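You operate a simulated robot arm through the tools that you are given. There is no shell and no other tool. Be economical: measure what you need, move in short steps, check, and stop when the job is done.

You run a simulated two-armed robot. Do the job below in one go: nothing can be reset, and whatever is moved stays where it is left.

## Task
Pick up the can marked "Gum" from the low bench top with one hand, pass it to the other hand and put it on the black bench top. Set down upright: can.

It is judged by the outcome, as a careful person would: the job done as asked, and still so three seconds after it is handed in. It fails if anything else is knocked over, pushed out of place, dropped, spilled or broken.

## Robot
Two 7-joint arms with two-finger parallel grippers on one trunk, on a base that drives. Base frame: it is fixed to the floor where the robot stands at the start and does not move with it; the origin is under the middle of the robot, x ahead of it, y to its left, z up. Readings come in mm, rad, newtons and seconds.
The left shoulder is at the start at [60, 143, 851], the right one opposite. With the tool pointing down near the work surface each hand reaches from about 260 to 720 mm from the robot's upright axis, wherever it stands, measured 20 degrees to its own side. Places, roughly: black bench top [-3000, -2200, 900]. Payload 1.57 kg a hand.
Tool frame (each hand has its own): the origin (TCP) lies between the finger pads and is the grasp point; the fingertips stand 30 mm ahead of it; z points along the fingers, y is the line along which they close. The gripper opens to 110 mm. The fingers are 24 mm wide and 12 mm thick; the gripper's body (48 by 112 mm) begins 78 mm behind the TCP.
Orientation is that of the tool frame in the base frame, as a unit quaternion [x, y, z, w]. With the fingers straight down and closing along the base's y, the tool's x points along the base's -x, its y along +y and its z along -z.

## Interface
- The arms move only by the tool servo_tool. It takes "left_moves", "right_moves" or both (then of equal length, played together; a hand with none holds still); each is text: rows parted by semicolons, each of 7 numbers parted by spaces: the shift along the tool's x, y, z in units of 30 mm (1.0 is 30 mm), then the turn, a rotation vector about the tool's x, y, z in units of 5 degrees (1.0 is 5 degrees), then the opening in per cent of the stroke, from 0 (shut) to 100 (fully open). In form: dx dy dz ax ay az grip; .... A call has 1 to 8 rows; each row shifts and turns the commanded pose from where the row before left it, along the tool's axes as they then stand. A call with a number of a shift or a turn outside -1 to 1 is refused whole. Rows are played at 5 a second. More than 50 mm and 0.15 rad between two rows, or a gripper value outside its range, and nothing of the call is played. A pose out of reach is approached as far as the arm can. The call stops where the force on the tool passes 40 N (or 10 N more than at its start, if that is more) or the arm is blocked; 0.2 s more then pass. The fingers move at their own pace (about 45 mm/s each) and stop on an object; they squeeze with about 40 N. The grip force told is the motor's: it shows also when the fingers shut on nothing. Time passes only in rows, and 0.2 s behind the last, so rows that do not move let the fingers close. It gives the time, the measured TCP pose, the force on the tool (base axes), the opening and the grip force at its end, in the units of the frame above (readings bear some noise), with the torque about the TCP (base axes, N m) and any sound that the robot's microphone picked up, and new pictures: "pictures" is both (left out), scene, wrist or none (wrist: the cameras of the hands that moved).
- Cameras (640 x 400 px; columns grow to the right, rows downward): "scene" is now at [29.8, 28.7, 1446.5]; the picture's right is [0.42, -0.91, 0.00], its down [-0.79, -0.36, -0.50] and it looks along [0.45, 0.21, -0.87] (base axes); focal length 258 px, centre (320, 200). "left" rides on the left gripper at [70, -16, -141] in its tool frame; the picture's right is [0.23, 0.97, 0.00], its down [-0.86, 0.20, -0.48] and it looks along [-0.47, 0.11, 0.88] (tool axes); focal length 222 px, centre (320, 200). "right" rides on the right gripper at [70, 16, -141] in its tool frame; the picture's right is [-0.23, 0.97, 0.00], its down [-0.85, -0.20, -0.48] and it looks along [-0.47, -0.11, 0.88] (tool axes); focal length 222 px, centre (320, 200). There is no depth. A picture from a camera that has moved, and an enlarged one, comes with that camera's place and axes in the base frame and with its lens.
- lift_body(by): slides the trunk up (or, below 0, down) by that many mm; the arms and the scene camera ride with it, the base frame stays. It gives what a move gives, with no picture.
- drive_base(legs): drives the robot by 1 to 6 legs, each [ahead, left, turn to the left] in mm, mm and rad, along the robot's own axes; the way and the turn of a leg run together, so that a leg with both is an arc; at most 1500 mm and 3.142 rad a leg. The arms and the cameras ride along, it lands a little off, and it stops where it bumps. It gives what a move gives, and a new picture of the scene camera.
- head_to(pan, tilt): turns the head with the scene camera to pan (to the left, within 1.501 rad either way) and tilt (down, from -0.506 to 1.204), counted from straight ahead of the robot. It gives what a move gives, and a new picture of the scene camera.
- close_up(camera, box): a new picture of the part [left, top, right, bottom] of that camera's present view, enlarged. The clock stands still meanwhile.
- close_job(): hands the job in; it is judged then, once.

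Work in short steps. Places have to be worked out from the pictures, the camera data and where the tool is seen: move nearer, look again, correct. Check each grasp and each placing, and mend what went wrong. You have 120 turns and 260 pictures in all, those below and enlarged ones among them. Open the grippers and draw the arms clear of the work before you hand the job in, unless the task says otherwise; then end with one line.

The tools are called after "Call:" as name(argument=value, ...) on one line, values as JSON. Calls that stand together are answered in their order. servo_tool: Moves the arms, as the interface text tells. Its arguments: {"type":"object","properties":{"left_moves":{"type":"string"},"right_moves":{"type":"string"},"pictures":{"type":"string","enum":["both","scene","wrist","none"]}},"required":[]} The other tools are called the same way: lift_body (by) slides the trunk up or down; drive_base (legs) drives the base; head_to (pan, tilt) turns the head that bears the scene camera; close_up (camera, box) takes an enlarged picture of a part of a camera's view; close_job () hands the job in.

At the start:

```text
time: 0.0
left_ee_pos: [408.0, 373.2, 829.1]
left_orientation: [-0.001, 1.0, 0.0, 0.0]
left_contact_force: [-0.4, 0.2, -0.5]
left_torque: [0.03, -0.04, 0.02]
left_opening: 110.0
left_finger_force: 0.0
right_ee_pos: [453.4, -86.4, 817.0]
right_orientation: [0.0, 1.0, 0.0, 0.0]
right_contact_force: [-0.5, -0.6, -0.7]
right_torque: [-0.01, 0.0, 0.01]
right_opening: 109.9
right_finger_force: 0.0
trunk travel left (down, up): [-450.0, 140.0]
robot x, y, heading: [-1.1, 1.6, 0.0]
head pan, tilt: [0.429, 1.049]
```

scene: 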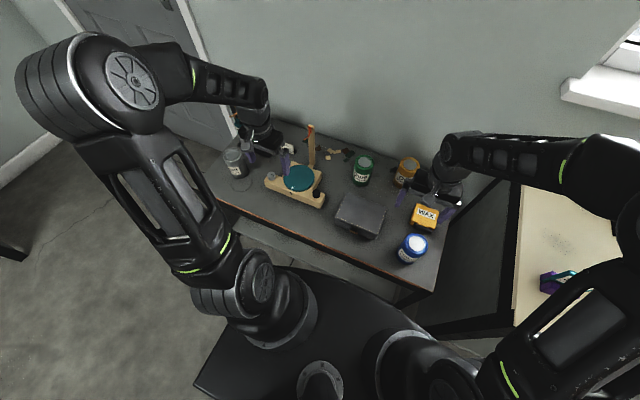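
right: 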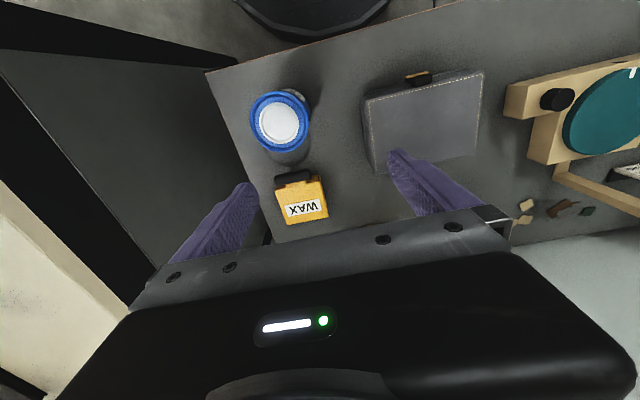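
left: 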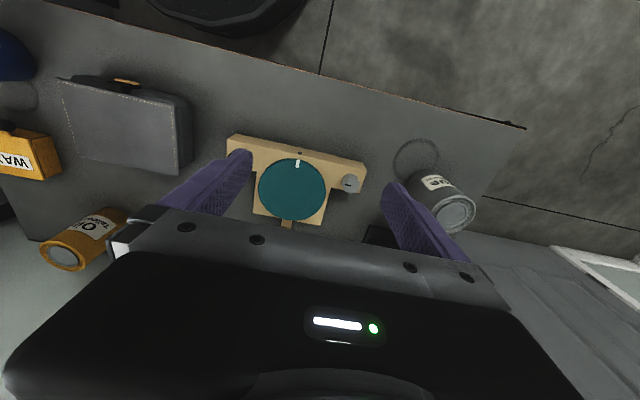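

I see several cans; I'll enlarge the view to read the labels.

Call:
close_up(camera="scene", box=[200, 110, 480, 285])

Call:
close_up(camera="left", box=[340, 120, 540, 245])

```text
2.29 times, centred on (340, 198) of scene
camera zoom: at [29.8, 28.7, 1446.5], right [0.42, -0.91, 0.0], down [-0.79, -0.36, -0.5], along [0.45, 0.21, -0.87], focal length 588 px, centre (274, 206)
```

zoom: 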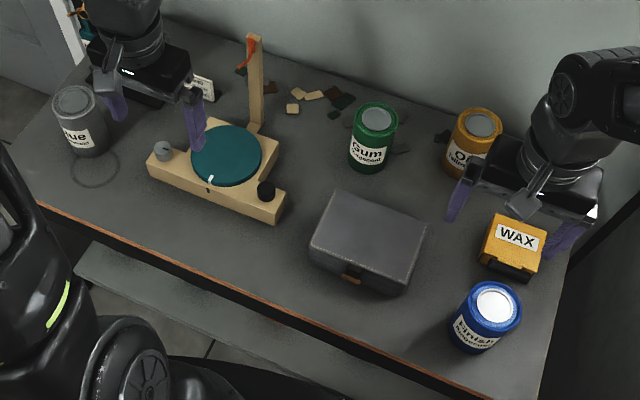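

```text
3.20 times, centred on (440, 182) of left
camera zoom: at [339.6, 356.8, 970.6], right [-0.23, 0.97, 0.0], down [0.86, 0.2, 0.48], along [0.47, 0.11, -0.88], focal length 711 px, centre (-64, 256)
```

zoom: 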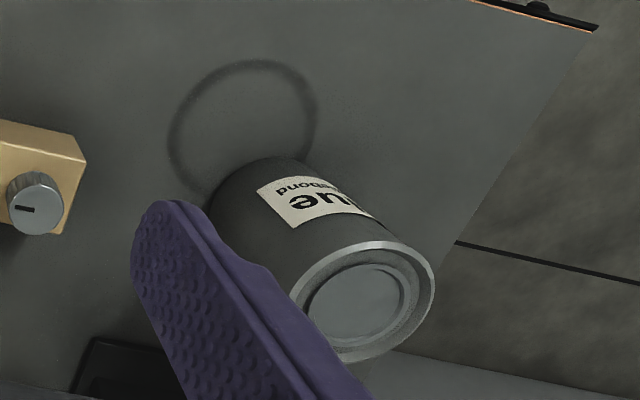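

The Gum can is the green one, roughly at (660, 132). A tall post stands near (633, 340), so I move the left hand sideways first, then forward.

Call:
servo_tool(left_moves="0 -1 0 0 0 0 100;0 -1 0 0 0 0 100;0 -1 0 0 0 0 100;0 -1 0 0 0 0 100;0 -1 0 0 0 0 100;0 -1 0 0 0 0 100;0 -1 0 0 0 0 100;0 -1 0 0 0 0 100", pictures="both")

```text
time: 1.8
left_ee_pos: [408.7, 135.7, 829.8]
left_orientation: [-0.001, 1.0, 0.0, 0.0]
left_contact_force: [-0.3, 1.1, 0.4]
left_torque: [-0.02, 0.0, -0.01]
left_opening: 110.2
left_finger_force: 0.0
right_ee_pos: [453.9, -86.4, 818.1]
right_orientation: [0.0, 1.0, 0.0, 0.0]
right_contact_force: [0.2, -0.3, -0.6]
right_torque: [0.01, -0.05, 0.01]
right_opening: 110.1
right_finger_force: 0.0
trunk travel left (down, up): [-450.0, 140.0]
robot x, y, heading: [-3.3, -5.1, 0.002]
head pan, tilt: [0.429, 1.049]
camera scene: at [29.9, 28.3, 1446.6], right [0.42, -0.91, 0.0], down [-0.79, -0.36, -0.5], along [0.45, 0.21, -0.87], focal length 258 px, centre (320, 200)
camera left: at [338.8, 119.1, 970.0], right [-0.23, 0.97, 0.0], down [0.86, 0.2, 0.48], along [0.47, 0.11, -0.88], focal length 222 px, centre (320, 200)
```

scene: 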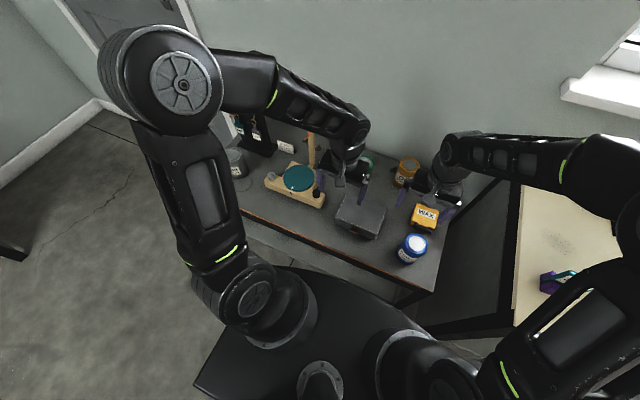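
left: 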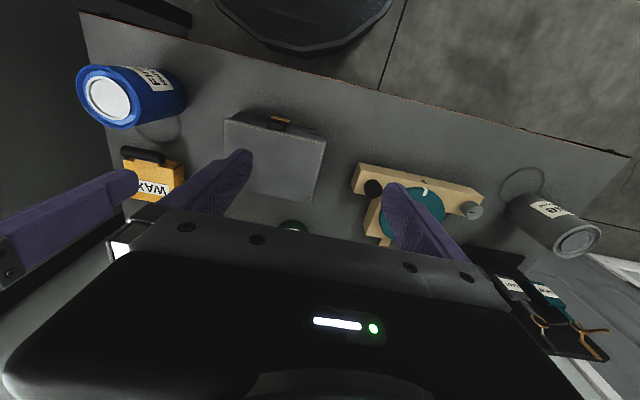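

Clear so far. I advance toward the can.

Call:
servo_tool(left_moves="-1 0 0 0 0 0 100;-1 0 0 0 0 0 100;-1 0 0 0 0 0 100;-1 0 0 0 0 0 100;-1 0 0 0 0 0 100;-1 0 0 0 0 0 100")

```text
time: 3.2
left_ee_pos: [589.1, 131.9, 829.8]
left_orientation: [0.001, 1.0, -0.001, 0.0]
left_contact_force: [-0.1, -0.3, -0.4]
left_torque: [-0.01, 0.03, 0.02]
left_opening: 109.9
left_finger_force: 0.0
right_ee_pos: [452.9, -87.5, 816.1]
right_orientation: [-0.001, 1.0, 0.0, 0.0]
right_contact_force: [-0.2, -0.7, 0.8]
right_torque: [0.01, 0.0, -0.01]
right_opening: 110.0
right_finger_force: 0.0
trunk travel left (down, up): [-450.0, 140.0]
robot x, y, heading: [0.1, 0.8, 0.004]
head pan, tilt: [0.429, 1.049]
camera scene: at [30.3, 28.6, 1446.5], right [0.42, -0.91, 0.0], down [-0.79, -0.36, -0.5], along [0.45, 0.21, -0.87], focal length 258 px, centre (320, 200)
camera left: at [519.0, 117.4, 971.2], right [-0.23, 0.97, 0.0], down [0.86, 0.2, 0.48], along [0.47, 0.11, -0.88], focal length 222 px, centre (320, 200)
```

scene: 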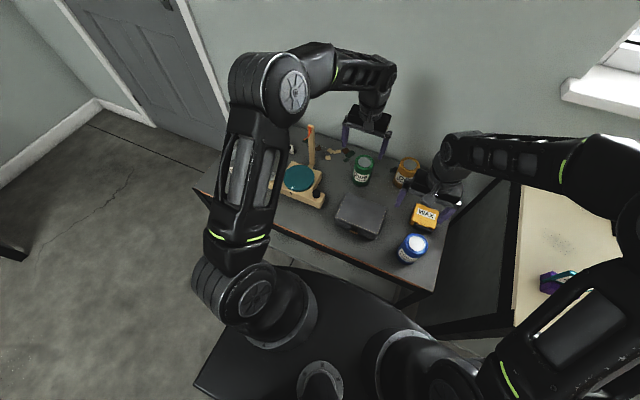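
left: 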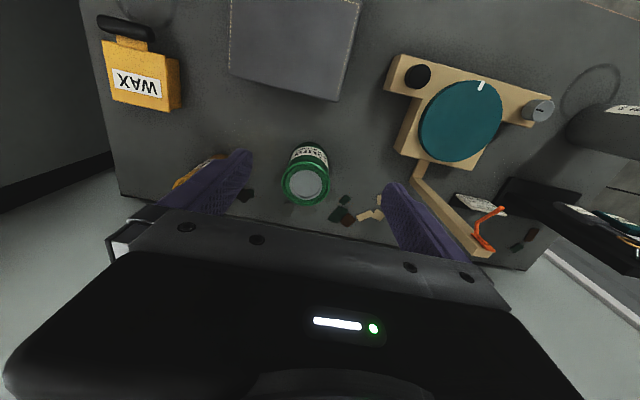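

The can top is about 63 mm further forward and 5 mm to the right; I go there and come down partway.

Call:
servo_tool(left_moves="-1 -0.1 0 0 0 0 100;-1 -0.1 0 0 0 0 100;0 0 1 0 0 0 100;0 0 1 0 0 0 100;0 0 0.5 0 0 0 100", pictures="both")

```text
time: 4.4
left_ee_pos: [650.8, 128.4, 756.0]
left_orientation: [0.0, 1.0, 0.0, 0.0]
left_contact_force: [-0.3, -0.2, -0.8]
left_torque: [0.02, -0.02, -0.03]
left_opening: 109.9
left_finger_force: 0.0
right_ee_pos: [453.7, -85.9, 816.9]
right_orientation: [-0.001, 1.0, 0.0, 0.0]
right_contact_force: [-0.4, -0.6, 0.3]
right_torque: [-0.01, 0.02, 0.0]
right_opening: 110.0
right_finger_force: 0.1
trunk travel left (down, up): [-450.0, 140.0]
robot x, y, heading: [-1.2, 1.6, 0.004]
head pan, tilt: [0.429, 1.049]
camera scene: at [29.9, 28.6, 1446.6], right [0.42, -0.91, 0.0], down [-0.79, -0.36, -0.5], along [0.45, 0.21, -0.87], focal length 258 px, centre (320, 200)
camera left: at [581.4, 111.1, 897.3], right [-0.23, 0.97, 0.0], down [0.86, 0.2, 0.48], along [0.47, 0.11, -0.88], focal length 222 px, centre (320, 200)
```

scene: 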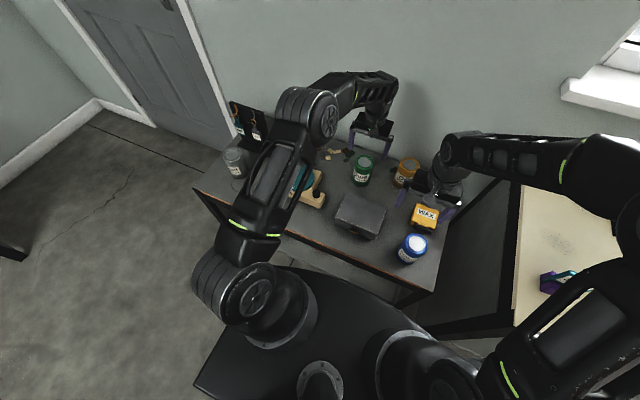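
left: 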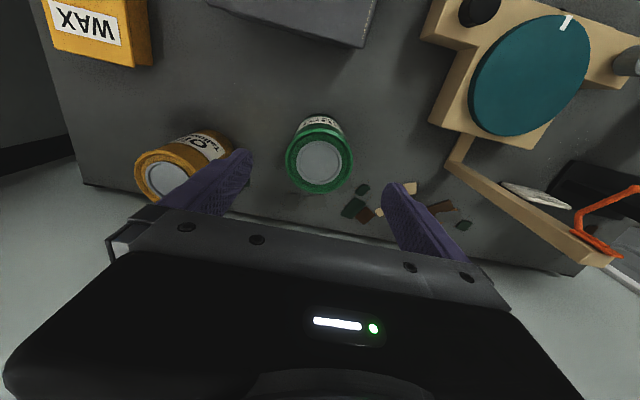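

The can top is now well centred, at about z=657. I descend further with a check.

Call:
servo_tool(left_moves="-0.1 0 1 0 0 0 100;0 0 1 0 0 0 100", pictures="both")

```text
time: 5.0
left_ee_pos: [653.1, 126.8, 695.4]
left_orientation: [0.0, 1.0, 0.0, 0.0]
left_contact_force: [0.8, -0.5, -0.3]
left_torque: [0.01, -0.02, -0.02]
left_opening: 110.2
left_finger_force: 0.1
right_ee_pos: [453.4, -85.6, 816.9]
right_orientation: [0.0, 1.0, -0.001, -0.001]
right_contact_force: [-0.5, -1.0, 0.2]
right_torque: [0.02, 0.01, 0.01]
right_opening: 109.8
right_finger_force: 0.1
trunk travel left (down, up): [-450.0, 140.0]
robot x, y, heading: [-2.9, 2.6, 0.002]
head pan, tilt: [0.429, 1.049]
camera scene: at [30.2, 28.7, 1446.6], right [0.42, -0.91, 0.0], down [-0.79, -0.36, -0.5], along [0.45, 0.21, -0.87], focal length 258 px, centre (320, 200)
camera left: at [583.5, 110.1, 836.7], right [-0.23, 0.97, 0.0], down [0.85, 0.2, 0.48], along [0.47, 0.11, -0.88], focal length 222 px, centre (320, 200)
```

scene: 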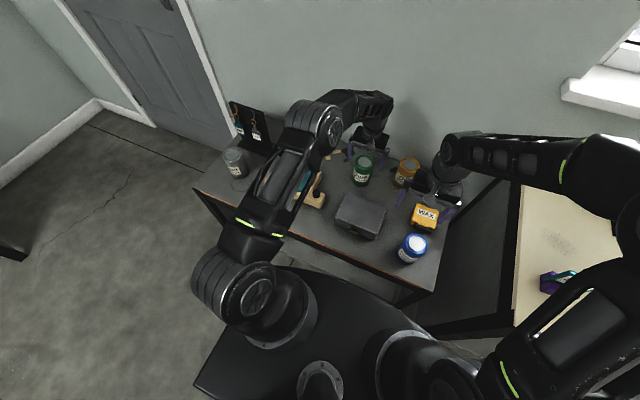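
left: 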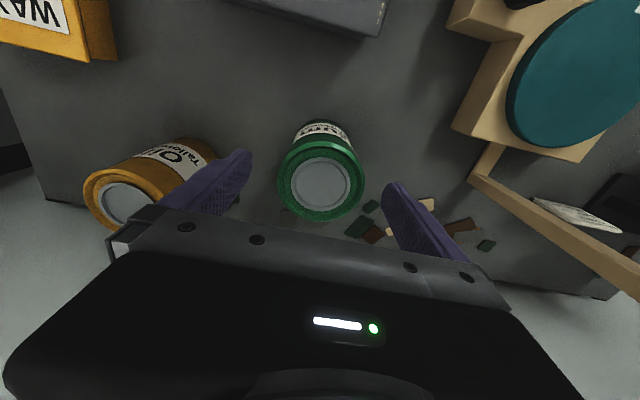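

Nearly centred; I move 7 mm forward, lower 52 mm, and close on the can.

Call:
servo_tool(left_moves="-0.23 0.05 0.9 0 0 0 100;0 0 0.85 0 0 0 100;0 0 0 0 0 0 20;0 0 0 0 0 0 20;0 0 0 0 0 0 20;0 0 0 0 0 0 20;0 0 0 0 0 0 20", pictures="both")

```text
time: 6.6
left_ee_pos: [660.1, 128.9, 643.7]
left_orientation: [0.0, 1.0, 0.0, 0.0]
left_contact_force: [0.9, -0.3, -0.5]
left_torque: [0.05, -0.18, 0.01]
left_opening: 71.5
left_finger_force: 38.7
right_ee_pos: [453.8, -87.2, 816.9]
right_orientation: [0.001, 1.0, 0.0, 0.0]
right_contact_force: [0.7, 0.8, -0.1]
right_torque: [-0.01, 0.02, -0.01]
right_opening: 110.0
right_finger_force: 0.1
trunk travel left (down, up): [-450.0, 140.0]
robot x, y, heading: [-1.2, -2.6, 0.002]
head pan, tilt: [0.429, 1.049]
camera scene: at [30.1, 28.7, 1446.5], right [0.42, -0.91, 0.0], down [-0.79, -0.36, -0.5], along [0.45, 0.21, -0.87], focal length 258 px, centre (320, 200)
camera left: at [589.9, 112.2, 783.8], right [-0.23, 0.97, 0.0], down [0.86, 0.2, 0.48], along [0.47, 0.11, -0.88], focal length 222 px, centre (320, 200)
```

scene: 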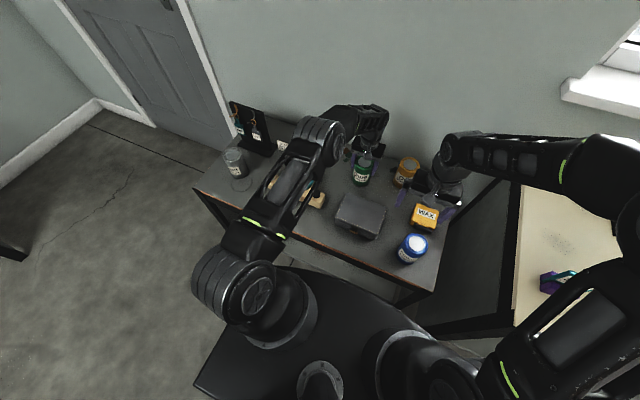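
left: 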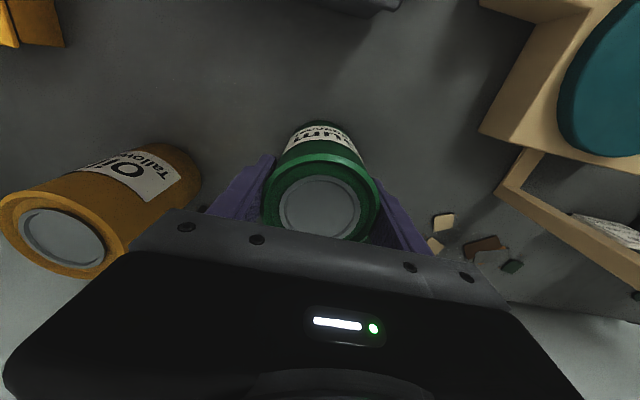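

Gripped firmly at 71.5 mm. I lift straight up.

Call:
servo_tool(left_moves="0 0 -1 0 0 0 20;0 0 -1 0 0 0 20;0 0 -1 0 0 0 20;0 0 -1 0 0 0 20;0 0 -1 0 0 0 20;0 0 -1 0 0 0 20;0 0 -1 0 0 0 20", pictures="both")

```text
time: 8.2
left_ee_pos: [657.3, 129.0, 855.8]
left_orientation: [0.0, 1.0, 0.0, 0.0]
left_contact_force: [-0.4, -0.3, 0.5]
left_torque: [0.03, 0.03, -0.03]
left_opening: 22.2
left_finger_force: 0.0
right_ee_pos: [452.4, -87.3, 817.2]
right_orientation: [0.0, 1.0, 0.0, 0.0]
right_contact_force: [-0.3, -0.3, 0.1]
right_torque: [-0.01, -0.01, 0.0]
right_opening: 110.1
right_finger_force: 0.1
trunk travel left (down, up): [-450.0, 140.0]
robot x, y, heading: [-3.7, 1.5, -0.003]
head pan, tilt: [0.429, 1.049]
camera scene: at [29.6, 28.7, 1446.5], right [0.42, -0.91, 0.0], down [-0.79, -0.36, -0.5], along [0.45, 0.21, -0.87], focal length 258 px, centre (320, 200)
camera left: at [588.0, 112.7, 996.8], right [-0.23, 0.97, 0.0], down [0.86, 0.2, 0.48], along [0.47, 0.11, -0.88], focal length 222 px, centre (320, 200)
```

scene: 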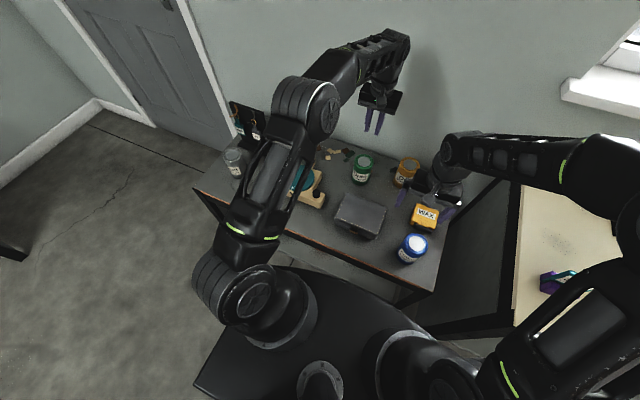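
left: 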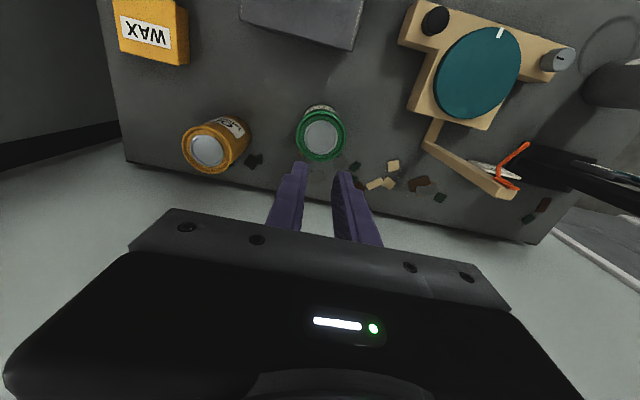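

The can slipped out and still stands in place. I'll reopen, go back down for a deeper grip, then lift slowly.

Call:
servo_tool(left_moves="0 0 0 0 0 0 100;-0.05 0 1 0 0 0 100;0 0 1 0 0 0 100;0 0 1 0 0 0 100;0 0 1 0 0 0 100;0 0 1 0 0 0 100", pictures="wrist")

Call:
close_up(camera="left", box=[240, 80, 440, 205])

```text
time: 9.6
left_ee_pos: [662.4, 127.5, 704.1]
left_orientation: [0.001, 1.0, 0.0, 0.0]
left_contact_force: [0.0, 0.2, 1.3]
left_torque: [-0.01, -0.02, 0.01]
left_opening: 110.0
left_finger_force: 0.1
right_ee_pos: [453.7, -86.3, 816.4]
right_orientation: [0.0, 1.0, 0.0, 0.0]
right_contact_force: [-0.4, -0.3, -0.1]
right_torque: [0.0, 0.02, 0.01]
right_opening: 110.0
right_finger_force: 0.0
trunk travel left (down, up): [-450.0, 140.0]
robot x, y, heading: [-0.5, -0.9, -0.005]
head pan, tilt: [0.429, 1.049]
camera left: at [593.1, 111.0, 845.1], right [-0.23, 0.97, 0.0], down [0.86, 0.2, 0.48], along [0.47, 0.11, -0.88], focal length 222 px, centre (320, 200)
```

left: 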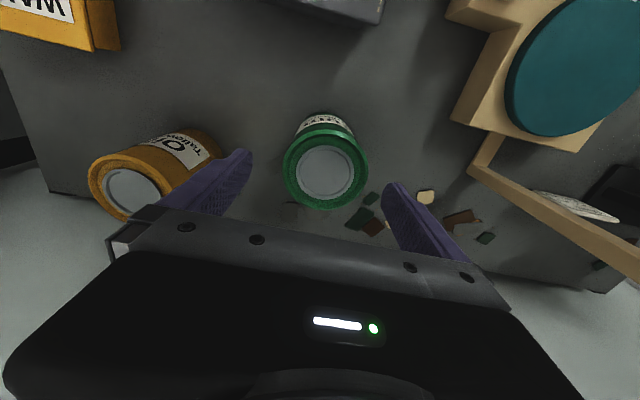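

```text
3.20 times, centred on (340, 142) of left
camera zoom: at [593.1, 111.0, 845.1], right [-0.23, 0.97, 0.0], down [0.86, 0.2, 0.48], along [0.47, 0.11, -0.88], focal length 711 px, centre (256, 384)
```

zoom: 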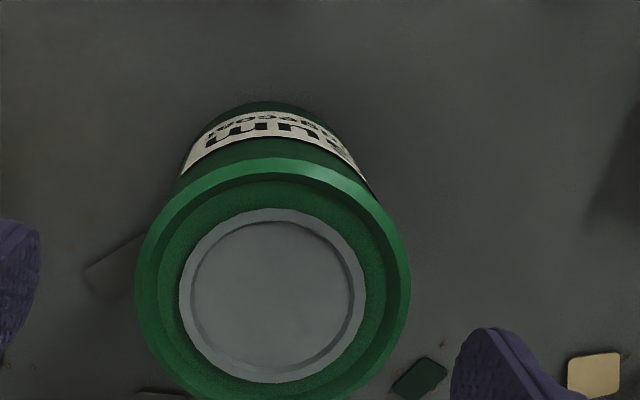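

The can is about 4 mm to the left and 2 mm back. I descend to z≈618 and close with zero opening commanded.

Call:
servo_tool(left_moves="0.08 0.14 0.95 0 0 0 100;0 0 0.95 0 0 0 100;0 0 0.95 0 0 0 100;0 0 0 0 0 0 0;0 0 0 0 0 0 0;0 0 0 0 0 0 0;0 0 0 0 0 0 0;0 0 0 0 0 0 0", pictures="wrist")

Call:
servo_tool(left_moves="0 0 -0.05 0 0 0 0;0 0 -0.1 0 0 0 0;0 0 -0.1 0 0 0 0;0 0 -0.15 0 0 0 0;0 0 -0.2 0 0 0 0;0 0 -0.2 0 0 0 0", pictures="both")

```text
time: 11.4
left_ee_pos: [659.9, 135.4, 616.5]
left_orientation: [0.001, 1.0, 0.0, 0.0]
left_contact_force: [0.0, -1.0, -0.1]
left_torque: [-0.03, -0.11, -0.01]
left_opening: 71.6
left_finger_force: 39.5
right_ee_pos: [452.7, -87.0, 817.2]
right_orientation: [0.0, 1.0, -0.001, 0.0]
right_contact_force: [-0.9, -0.9, 0.1]
right_torque: [-0.01, -0.02, 0.0]
right_opening: 110.2
right_finger_force: 0.1
trunk travel left (down, up): [-450.0, 140.0]
robot x, y, heading: [2.7, -0.0, -0.001]
head pan, tilt: [0.429, 1.049]
camera left: at [589.5, 117.5, 757.5], right [-0.23, 0.97, 0.0], down [0.86, 0.2, 0.48], along [0.47, 0.11, -0.88], focal length 222 px, centre (320, 200)
```

left: 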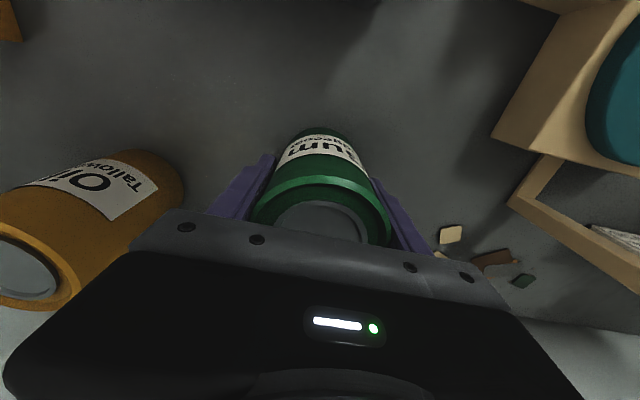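

```text
time: 12.8
left_ee_pos: [658.6, 133.2, 640.3]
left_orientation: [0.0, 1.0, 0.0, 0.0]
left_contact_force: [0.5, -1.3, -5.2]
left_torque: [-0.01, -0.04, 0.0]
left_opening: 71.5
left_finger_force: 40.2
right_ee_pos: [454.2, -87.3, 816.5]
right_orientation: [0.0, 1.0, 0.0, 0.0]
right_contact_force: [-0.7, 0.4, 0.0]
right_torque: [-0.04, 0.03, 0.02]
right_opening: 109.7
right_finger_force: 0.1
trunk travel left (down, up): [-450.0, 140.0]
robot x, y, heading: [0.7, 2.4, -0.005]
head pan, tilt: [0.429, 1.049]
camera scene: at [30.3, 28.7, 1446.5], right [0.42, -0.91, 0.0], down [-0.79, -0.36, -0.5], along [0.45, 0.21, -0.87], focal length 258 px, centre (320, 200)
camera left: at [588.8, 116.7, 782.0], right [-0.23, 0.97, 0.0], down [0.86, 0.2, 0.48], along [0.47, 0.11, -0.88], focal length 222 px, centre (320, 200)
```

scene: 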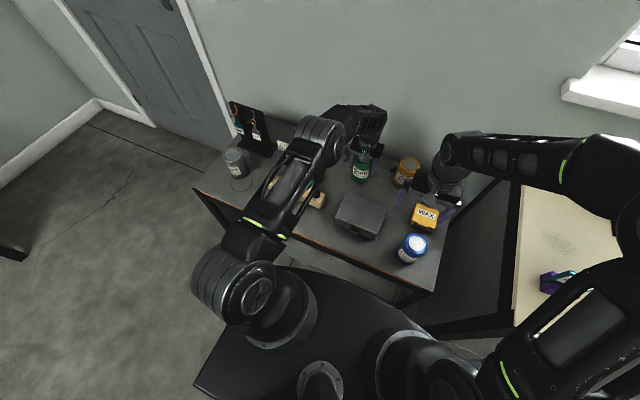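
left: 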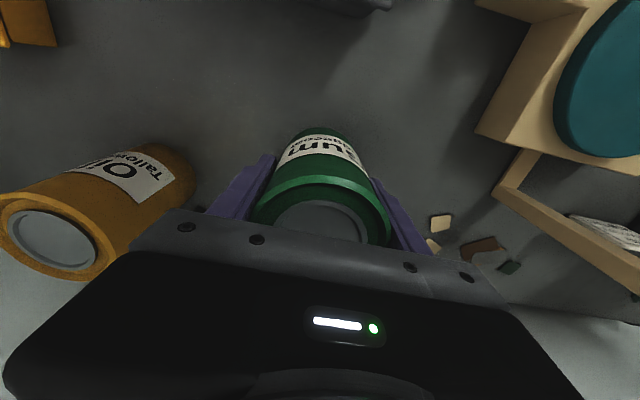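

The can now rises with the hand (about 5 N of load). I keep lifting slowly.

Call:
servo_tool(left_moves="0 0 -0.3 0 0 0 0;0 0 -0.4 0 0 0 0;0 0 -0.5 0 0 0 0;0 0 -0.5 0 0 0 0;0 0 -0.5 0 0 0 0;0 0 -0.5 0 0 0 0;0 0 -0.4 0 0 0 0;0 0 -0.2 0 0 0 0", pictures="wrist")

Call:
servo_tool(left_moves="0 0 -0.3 0 0 0 0;0 0 -0.5 0 0 0 0;0 0 -0.6 0 0 0 0;0 0 -0.6 0 0 0 0;0 0 -0.6 0 0 0 0;0 0 -0.6 0 0 0 0;0 0 -0.5 0 0 0 0;0 0 -0.3 0 0 0 0", pictures="both")

```text
time: 14.6
left_ee_pos: [658.4, 134.0, 737.5]
left_orientation: [0.0, 1.0, 0.0, 0.0]
left_contact_force: [0.5, 0.3, -6.1]
left_torque: [0.04, 0.03, -0.01]
left_opening: 71.4
left_finger_force: 40.0
right_ee_pos: [452.9, -86.9, 815.9]
right_orientation: [0.0, 1.0, 0.0, 0.0]
right_contact_force: [0.2, -0.6, -0.1]
right_torque: [0.02, 0.0, -0.01]
right_opening: 110.3
right_finger_force: 0.0
trunk travel left (down, up): [-450.0, 140.0]
robot x, y, heading: [-2.7, -4.2, -0.003]
head pan, tilt: [0.429, 1.049]
camera left: at [588.7, 116.2, 879.5], right [-0.23, 0.97, 0.0], down [0.86, 0.2, 0.48], along [0.46, 0.11, -0.88], focal length 222 px, centre (320, 200)
```

left: 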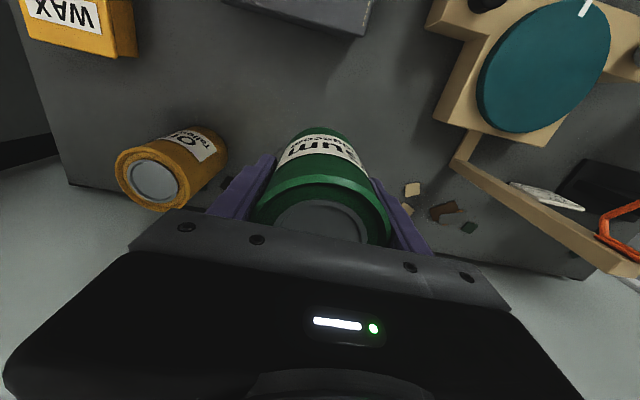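

```text
time: 16.4
left_ee_pos: [658.8, 134.2, 858.5]
left_orientation: [0.0, 1.0, 0.001, 0.0]
left_contact_force: [-0.4, -0.7, -4.9]
left_torque: [-0.01, 0.01, 0.0]
left_opening: 71.3
left_finger_force: 40.5
right_ee_pos: [453.5, -87.1, 817.0]
right_orientation: [0.0, 1.0, 0.0, 0.0]
right_contact_force: [-0.8, 0.3, -0.1]
right_torque: [0.05, -0.01, -0.02]
right_opening: 110.0
right_finger_force: 0.0
trunk travel left (down, up): [-450.0, 140.0]
robot x, y, heading: [-3.2, -1.4, 0.0]
head pan, tilt: [0.429, 1.049]
camera scene: at [30.3, 28.7, 1446.5], right [0.42, -0.91, 0.0], down [-0.79, -0.36, -0.5], along [0.45, 0.21, -0.87], focal length 258 px, centre (320, 200)
camera left: at [588.1, 117.7, 999.0], right [-0.23, 0.97, 0.0], down [0.86, 0.2, 0.48], along [0.47, 0.11, -0.88], focal length 222 px, centre (320, 200)
```

scene: 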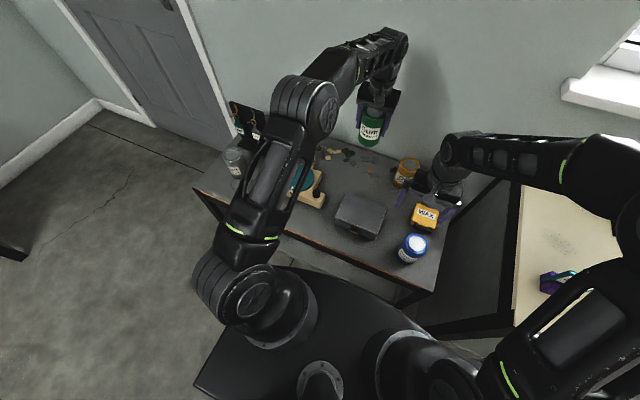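
left: 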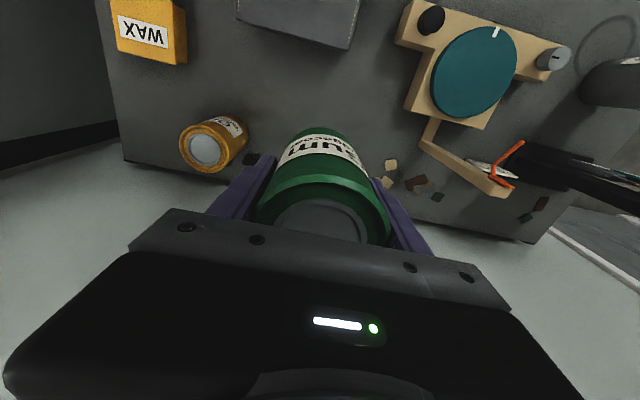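

The can is held firmly. I retract it toward the body.

Call:
servo_tool(left_moves="0.4 0 0 0 0 0 0;0.8 0.1 0 0 0 0 0;1 0.2 0 0 0 0 0;1 0.3 0 0 0 0 0;1 0.3 0 0 0 0 0;1 0.2 0 0 0 0 0;0.8 0 0 0 0 0 0;0.4 0 0 0 0 0 0", pictures="wrist")

Call:
head_to(pan=-1.5, tilt=0.35)

Call:
head_to(pan=1.5, tilt=0.35)

```text
time: 18.2
left_ee_pos: [467.1, 168.2, 860.3]
left_orientation: [0.0, 1.0, 0.0, 0.0]
left_contact_force: [-0.1, 0.5, -5.5]
left_torque: [0.0, 0.02, 0.06]
left_opening: 71.6
left_finger_force: 40.1
right_ee_pos: [454.0, -87.0, 817.6]
right_orientation: [0.0, 1.0, 0.0, 0.0]
right_contact_force: [0.0, 0.1, -0.8]
right_torque: [0.0, -0.01, -0.01]
right_opening: 109.9
right_finger_force: 0.0
trunk travel left (down, up): [-450.0, 140.0]
robot x, y, heading: [2.9, 3.0, -0.002]
head pan, tilt: [0.429, 1.049]
camera left: at [396.1, 151.2, 1000.6], right [-0.23, 0.97, 0.0], down [0.86, 0.2, 0.48], along [0.47, 0.11, -0.88], focal length 222 px, centre (320, 200)
```

left: 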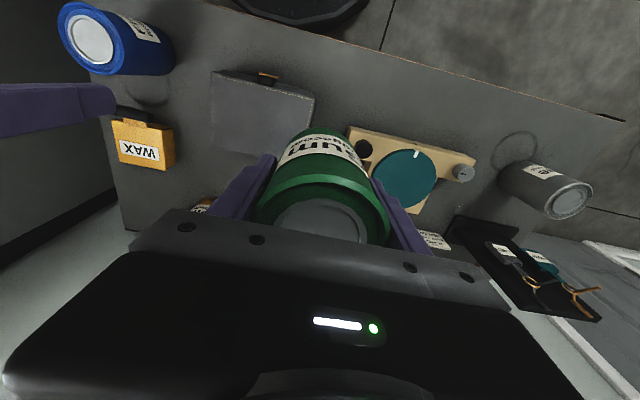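

```text
time: 20.1
left_ee_pos: [465.7, 167.6, 860.7]
left_orientation: [0.001, 1.0, -0.001, 0.0]
left_contact_force: [0.9, -0.1, -5.6]
left_torque: [0.01, 0.0, 0.0]
left_opening: 71.5
left_finger_force: 39.9
right_ee_pos: [453.7, -86.3, 815.6]
right_orientation: [0.0, 1.0, 0.0, 0.001]
right_contact_force: [0.1, -0.1, 0.1]
right_torque: [0.02, 0.0, 0.0]
right_opening: 109.9
right_finger_force: 0.1
trunk travel left (down, up): [-450.0, 140.0]
robot x, y, heading: [-0.7, 2.3, 0.003]
head pan, tilt: [-1.499, 0.351]
camera scene: at [-23.6, -91.8, 1504.6], right [-1.0, -0.07, 0.0], down [-0.03, 0.34, -0.94], along [0.07, -0.94, -0.34], focal length 258 px, centre (320, 200)
```

scene: 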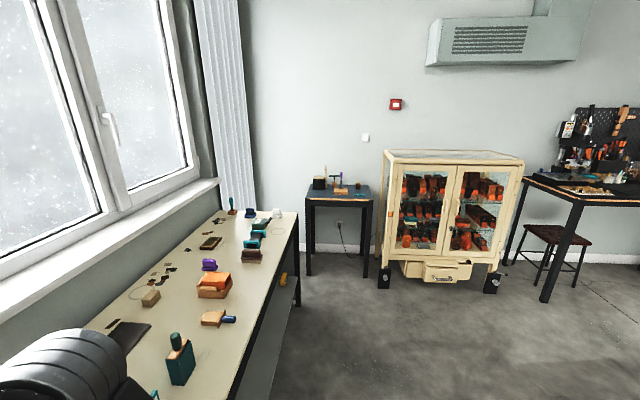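

```text
time: 22.7
left_ee_pos: [465.8, 168.0, 860.2]
left_orientation: [0.0, 1.0, 0.0, 0.0]
left_contact_force: [0.0, 0.4, -6.0]
left_torque: [0.0, -0.02, 0.02]
left_opening: 71.4
left_finger_force: 39.7
right_ee_pos: [452.6, -86.8, 817.1]
right_orientation: [0.0, 1.0, 0.0, 0.0]
right_contact_force: [-0.2, -0.3, -0.7]
right_torque: [-0.03, 0.01, 0.02]
right_opening: 110.1
right_finger_force: 0.2
trunk travel left (down, up): [-450.0, 140.0]
robot x, y, heading: [-2.4, 0.4, -0.001]
head pan, tilt: [1.499, 0.351]
camera scene: at [-23.6, 93.9, 1504.6], right [1.0, -0.07, 0.0], down [-0.03, -0.34, -0.94], along [0.07, 0.94, -0.34], focal length 258 px, centre (320, 200)
```

scene: 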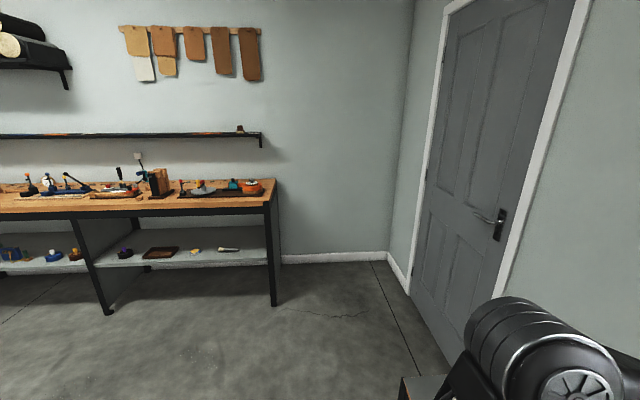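

The right-rear area has the black table with a pegboard, with open floor between. I back off and turn right to face it.

Call:
head_to(pan=-0.6, tilt=0.4)

Call:
drive_base(legs=[[-700, 0, 0], [0, 0, -1.57]])

```text
time: 24.7
left_ee_pos: [465.8, 166.5, 859.2]
left_orientation: [0.001, 1.0, 0.001, 0.0]
left_contact_force: [0.6, -0.4, -5.0]
left_torque: [-0.02, 0.03, 0.02]
left_opening: 71.7
left_finger_force: 39.9
right_ee_pos: [454.1, -86.1, 816.5]
right_orientation: [0.0, 1.0, 0.0, 0.0]
right_contact_force: [0.4, -0.4, 0.6]
right_torque: [0.0, -0.02, -0.03]
right_opening: 109.8
right_finger_force: 0.0
trunk travel left (down, up): [-450.0, 140.0]
robot x, y, heading: [-2.6, -0.1, 0.004]
head pan, tilt: [-0.6, 0.4]
camera scene: at [46.2, -51.2, 1500.1], right [-0.56, -0.83, 0.0], down [-0.32, 0.22, -0.92], along [0.76, -0.52, -0.39], focal length 258 px, centre (320, 200)
```

scene: 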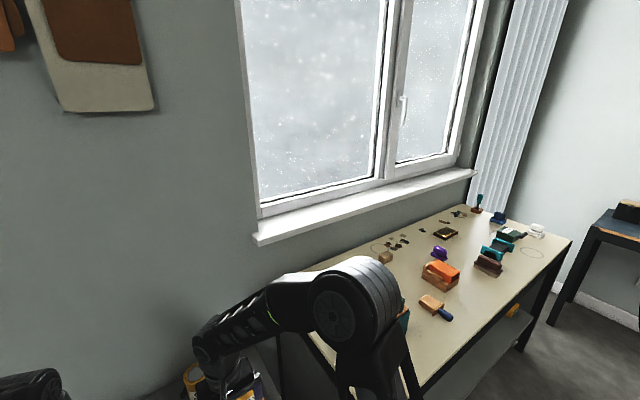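

```text
time: 28.2
left_ee_pos: [-190.2, 167.7, 858.7]
left_orientation: [-0.003, 1.0, 0.001, -0.003]
left_contact_force: [1.0, 0.2, -5.1]
left_torque: [-0.03, 0.04, 0.02]
left_opening: 71.7
left_finger_force: 39.9
right_ee_pos: [-199.1, -85.4, 817.5]
right_orientation: [-0.002, 1.0, 0.0, -0.001]
right_contact_force: [0.5, -0.6, 0.1]
right_torque: [0.01, 0.04, -0.03]
right_opening: 110.0
right_finger_force: 0.0
trunk travel left (down, up): [-450.0, 140.0]
robot x, y, heading: [-656.6, 1.3, 0.005]
head pan, tilt: [-0.6, 0.4]
stopped in leg 1: the robot was blocked; the commanded pose is now the measured one
camera scene: at [-605.7, -52.9, 1500.0], right [-0.56, -0.83, 0.0], down [-0.32, 0.22, -0.92], along [0.76, -0.52, -0.39], focal length 258 px, centre (320, 200)
```

scene: 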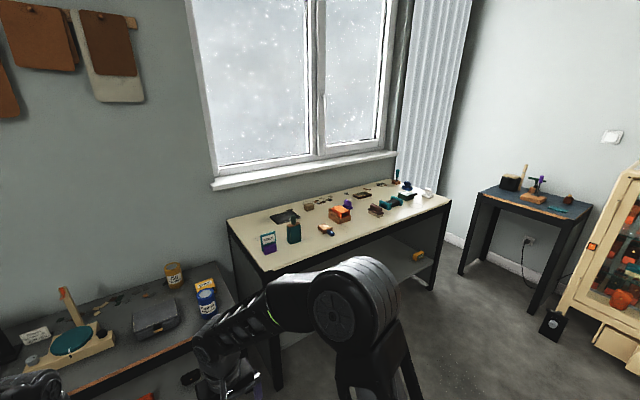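

Something behind blocks me. I go forward a little, then turn right to see.

Call:
drive_base(legs=[[130, 0, 0], [0, 0, -0.8]])

Call:
head_to(pan=-1.5, tilt=0.6)

```text
time: 31.5
left_ee_pos: [-76.7, -203.2, 860.1]
left_orientation: [0.375, 0.927, 0.0, -0.002]
left_contact_force: [-0.1, 0.0, -5.0]
left_torque: [-0.04, 0.01, 0.0]
left_opening: 71.5
left_finger_force: 40.4
right_ee_pos: [-263.1, -377.9, 816.1]
right_orientation: [0.374, 0.927, 0.0, 0.0]
right_contact_force: [-0.3, 0.6, -0.1]
right_torque: [0.0, -0.03, -0.01]
right_opening: 109.6
right_finger_force: 0.1
trunk travel left (down, up): [-450.0, 140.0]
robot x, y, heading: [-530.6, -3.8, -0.774]
head pan, tilt: [-0.6, 0.4]
camera scene: at [-531.9, -70.5, 1500.1], right [-0.98, -0.2, 0.0], down [-0.08, 0.38, -0.92], along [0.18, -0.9, -0.39], focal length 258 px, centre (320, 200)
```

scene: 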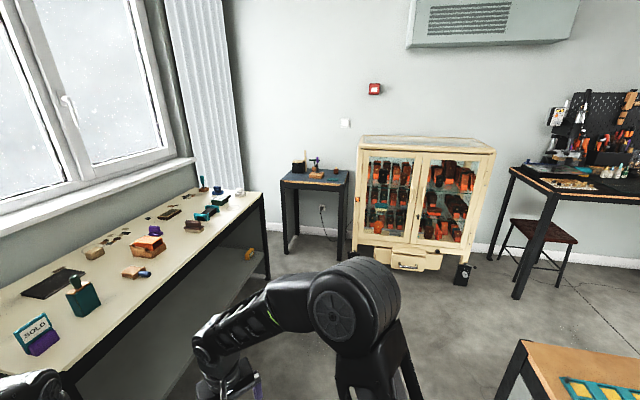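

```text
time: 32.7
left_ee_pos: [-77.8, -202.4, 859.0]
left_orientation: [0.374, 0.927, 0.001, -0.001]
left_contact_force: [-0.3, -0.4, -5.0]
left_torque: [-0.03, 0.07, -0.02]
left_opening: 71.4
left_finger_force: 39.4
right_ee_pos: [-262.8, -377.7, 816.1]
right_orientation: [0.374, 0.927, 0.0, 0.0]
right_contact_force: [0.7, 0.1, 0.3]
right_torque: [0.04, 0.0, 0.01]
right_opening: 109.9
right_finger_force: 0.0
trunk travel left (down, up): [-450.0, 140.0]
robot x, y, heading: [-527.3, 1.1, -0.77]
head pan, tilt: [-1.499, 0.6]
camera scene: at [-607.1, -47.5, 1481.9], right [-0.77, 0.64, 0.0], down [0.36, 0.43, -0.83], along [-0.53, -0.63, -0.56], focal length 258 px, centre (320, 200)
```

scene: 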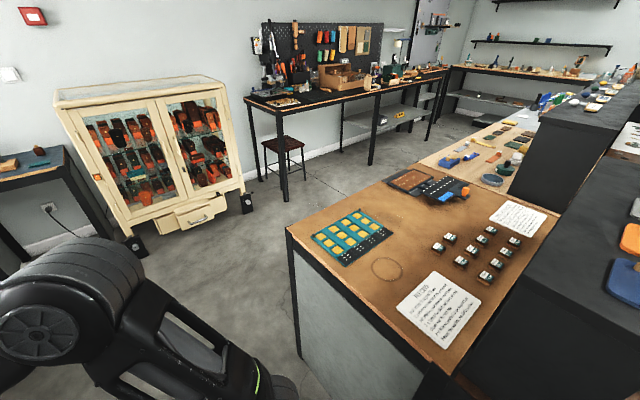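

A central island is behind me (corner ≈ (-955,-630)), and the black bench is along the wall at y<-1930. I drive down into the aisle at y≈-1250, then turn to face along it.

Call:
drive_base(legs=[[0, 0, -0.8], [1230, 0, 0], [0, 0, -1.57]])

Call:
head_to(pan=0.5, tilt=0.5)

```text
time: 45.2
left_ee_pos: [-1041.5, -1374.8, 859.2]
left_orientation: [0.998, -0.055, 0.002, 0.0]
left_contact_force: [0.1, -0.3, -4.0]
left_torque: [0.0, -0.03, 0.01]
left_opening: 71.4
left_finger_force: 39.7
right_ee_pos: [-1000.0, -1123.5, 816.1]
right_orientation: [0.998, -0.056, 0.0, -0.001]
right_contact_force: [-0.3, 0.4, 0.2]
right_torque: [0.01, -0.02, -0.03]
right_opening: 109.8
right_finger_force: 0.1
trunk travel left (down, up): [-450.0, 140.0]
robot x, y, heading: [-557.6, -1260.3, 3.037]
head pan, tilt: [-1.499, 0.6]
camera scene: at [-527.1, -1173.0, 1481.9], right [1.0, -0.04, 0.0], down [-0.02, -0.56, -0.83], along [0.03, 0.82, -0.56], focal length 258 px, centre (320, 200)
```

scene: 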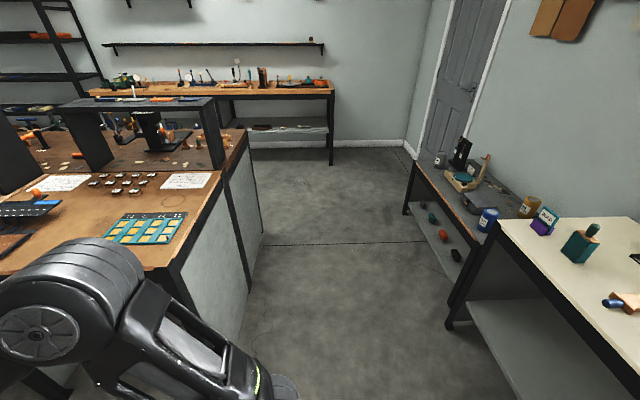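

```text
time: 47.1
left_ee_pos: [-1040.0, -1374.3, 859.2]
left_orientation: [0.998, -0.055, 0.001, 0.0]
left_contact_force: [-0.2, 0.1, -5.0]
left_torque: [-0.05, -0.03, 0.02]
left_opening: 71.6
left_finger_force: 40.4
right_ee_pos: [-1000.0, -1123.0, 817.0]
right_orientation: [0.998, -0.056, 0.0, 0.0]
right_contact_force: [-0.4, -1.2, -0.9]
right_torque: [0.0, 0.0, 0.03]
right_opening: 110.0
right_finger_force: 0.0
trunk travel left (down, up): [-450.0, 140.0]
robot x, y, heading: [-561.6, -1260.1, 3.032]
head pan, tilt: [0.499, 0.499]
camera scene: at [-614.9, -1295.7, 1490.9], right [-0.38, 0.93, 0.0], down [0.44, 0.18, -0.88], along [-0.81, -0.33, -0.48], focal length 258 px, centre (320, 200)
```

scene: 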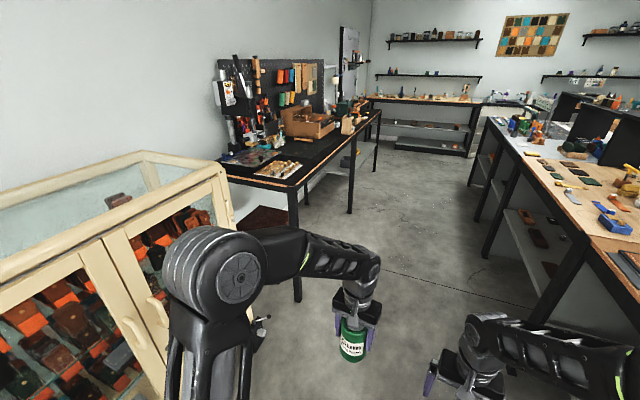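

Now the black bench is in view. Enlarging to find a clear spot.

Call:
close_up(camera="scene", box=[190, 50, 430, 200])

```text
2.67 times, centred on (310, 125) of scene
camera zoom: at [-614.9, -1295.7, 1490.9], right [-0.38, 0.93, 0.0], down [0.44, 0.18, -0.88], along [-0.81, -0.33, -0.48], focal length 687 px, centre (347, 400)
```

zoom: 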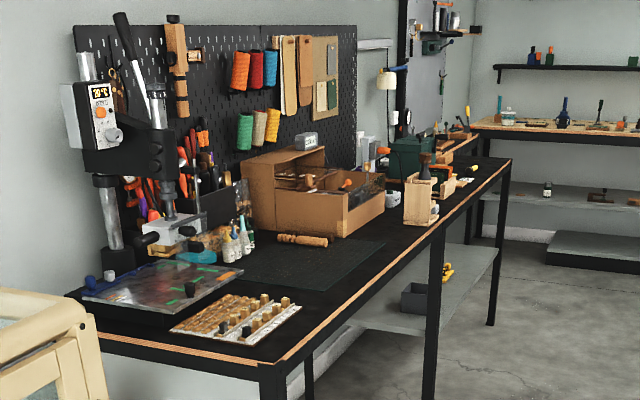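

A clear strip exists near the bench front. I'll hand over here in open space: rotate left 45° about vertical, and turn right hand 45° then pitch it up so it can grip the can from the side, interleaved with the left's fingers.

Call:
servo_tool(left_moves="0 0 0 0 0 1 0;0 0 0 0 0 1 0;0 0 0 0 0 1 0;0 0 0 0 0 1 0;0 0 0 0 0 1 0;0 0 0 0 0 1 0;0 0 0 0 0 1 0;0 0 0 0 0 1 0", right_moves="0 0 0 0 0 -1 100;0 0 0 0 0 -1 100;0 0 0 0 0 -1 100;0 0 0 0 0 -1 100;0 0 0 0 0 -1 100;0 0 0 0 0 -1 100;0 0 0 0 0 -1 100;0 0 0 0 0 -1 100", pictures="none")

Call:
servo_tool(left_moves="0 0 0 0 0 1 0;0 0 0 0 0 0 0;0 0 0 0 0 0 0;0 0 0 0 0 0 0;0 0 0 0 0 0 0;0 0 0 0 0 0 0;0 0 0 0 0 0 0;0 0 0 0 0 0 0", right_moves="0 0 0 0 0 -1 100;0 0 0 0 -1 0 100;0 0 0 0 -1 0 100;0 0 0 0 -1 0 100;0 0 0 0 -1 0 100;0 0 0 0 -1 0 100;0 0 0 0 -1 0 100;0 0 0 0 -1 0 100", pictures="scene")

```text
time: 48.9
left_ee_pos: [-1040.7, -1374.8, 859.2]
left_orientation: [0.919, -0.395, 0.002, 0.0]
left_contact_force: [-0.3, -0.4, -5.1]
left_torque: [0.0, -0.02, -0.04]
left_opening: 71.5
left_finger_force: 39.6
right_ee_pos: [-998.5, -1122.6, 817.2]
right_orientation: [0.957, 0.29, -0.001, 0.0]
right_contact_force: [0.0, 0.5, 0.5]
right_torque: [-0.02, -0.01, -0.01]
right_opening: 110.1
right_finger_force: 0.1
trunk travel left (down, up): [-450.0, 140.0]
robot x, y, heading: [-561.9, -1259.0, 3.028]
head pan, tilt: [0.499, 0.499]
```

```text
time: 50.7
left_ee_pos: [-1040.5, -1374.8, 858.8]
left_orientation: [0.901, -0.433, 0.002, -0.001]
left_contact_force: [-0.1, 0.6, -5.4]
left_torque: [0.01, 0.0, -0.01]
left_opening: 71.5
left_finger_force: 40.3
right_ee_pos: [-999.8, -1121.7, 817.3]
right_orientation: [0.9, 0.315, -0.285, 0.099]
right_contact_force: [0.0, 0.0, -0.3]
right_torque: [-0.03, -0.01, -0.02]
right_opening: 110.0
right_finger_force: 0.1
trunk travel left (down, up): [-450.0, 140.0]
robot x, y, heading: [-559.7, -1261.1, 3.028]
head pan, tilt: [0.499, 0.499]
camera scene: at [-614.8, -1295.3, 1491.0], right [-0.38, 0.93, 0.0], down [0.44, 0.18, -0.88], along [-0.81, -0.33, -0.48], focal length 258 px, centre (320, 200)
```

scene: 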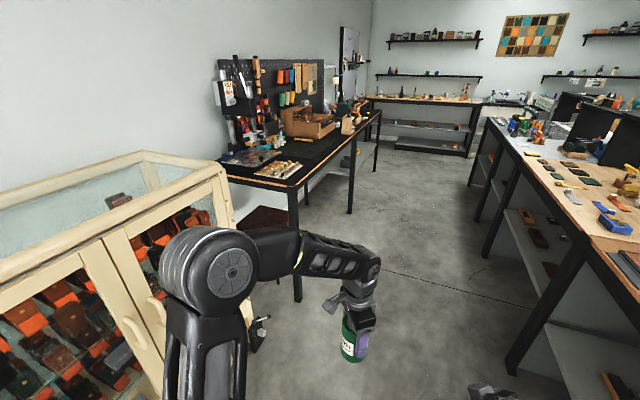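

Continuing: finish the right pitch while bringing the left hand toward the middle, then look down at the hands.

Call:
servo_tool(left_moves="-0.4 -0.1 0 0 0 0 0;-0.7 -0.2 0 0 0 0 0;-0.9 -0.2 0 0 0 0 0;-0.9 -0.2 0 0 0 0 0;-0.7 -0.2 0 0 0 0 0;-0.5 -0.1 0 0 0 0 0", right_moves="0 0 0 0 -1 0 100;0 0 0 0 -1 0 100;0 0 0 0 -1 0 100;0 0 0 0 -1 0 100;0 0 0 0 -1 0 100;0 0 0 0 -1 0 100", pictures="wrist")

Call:
head_to(pan=-0.1, tilt=0.9)

```text
time: 52.1
left_ee_pos: [-1093.3, -1257.5, 859.2]
left_orientation: [0.901, -0.433, 0.002, 0.0]
left_contact_force: [0.7, -0.3, -5.0]
left_torque: [-0.03, -0.02, 0.0]
left_opening: 71.7
left_finger_force: 39.4
right_ee_pos: [-999.1, -1122.5, 817.0]
right_orientation: [0.795, 0.278, -0.508, 0.178]
right_contact_force: [0.0, 0.0, 0.2]
right_torque: [0.03, 0.03, 0.03]
right_opening: 109.8
right_finger_force: 0.0
trunk travel left (down, up): [-450.0, 140.0]
robot x, y, heading: [-562.2, -1258.7, 3.027]
head pan, tilt: [0.499, 0.499]
camera right: at [-866.8, -1035.4, 812.8], right [0.53, -0.82, 0.21], down [-0.07, 0.2, 0.98], along [-0.84, -0.53, 0.05], focal length 222 px, centre (320, 200)
camera left: at [-1037.5, -1302.1, 1001.2], right [-0.62, -0.79, 0.0], down [-0.69, 0.54, 0.48], along [-0.37, 0.3, -0.88], focal length 222 px, centre (320, 200)
```

right: 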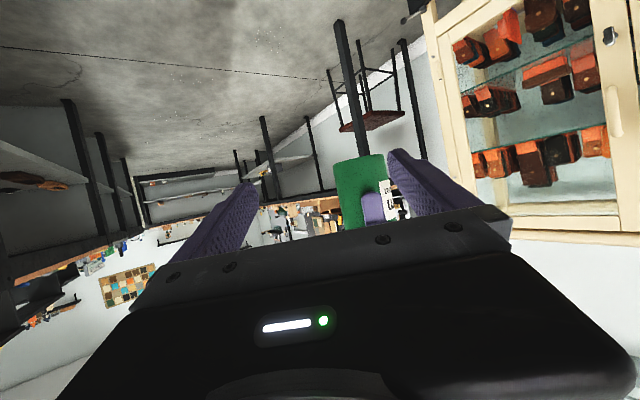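
left: 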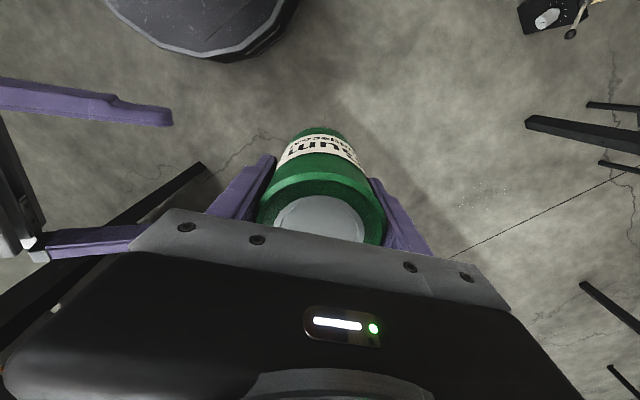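

```text
time: 53.1
left_ee_pos: [-1093.9, -1258.6, 860.7]
left_orientation: [0.901, -0.434, 0.002, 0.0]
left_contact_force: [-0.2, -0.5, -4.8]
left_torque: [0.0, -0.01, 0.04]
left_opening: 71.7
left_finger_force: 40.0
right_ee_pos: [-998.9, -1123.1, 817.9]
right_orientation: [0.796, 0.279, -0.507, 0.178]
right_contact_force: [-0.4, 0.9, -0.8]
right_torque: [-0.01, 0.0, 0.02]
right_opening: 109.9
right_finger_force: 0.1
trunk travel left (down, up): [-450.0, 140.0]
robot x, y, heading: [-561.2, -1258.8, 3.028]
head pan, tilt: [-0.099, 0.901]
camera scene: at [-604.5, -1245.4, 1457.1], right [0.21, 0.98, 0.0], down [0.77, -0.16, -0.62], along [-0.61, 0.13, -0.78], focal length 258 px, centre (320, 200)
```

scene: 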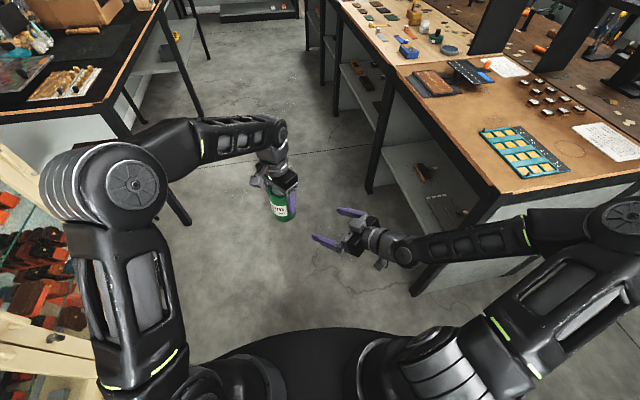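

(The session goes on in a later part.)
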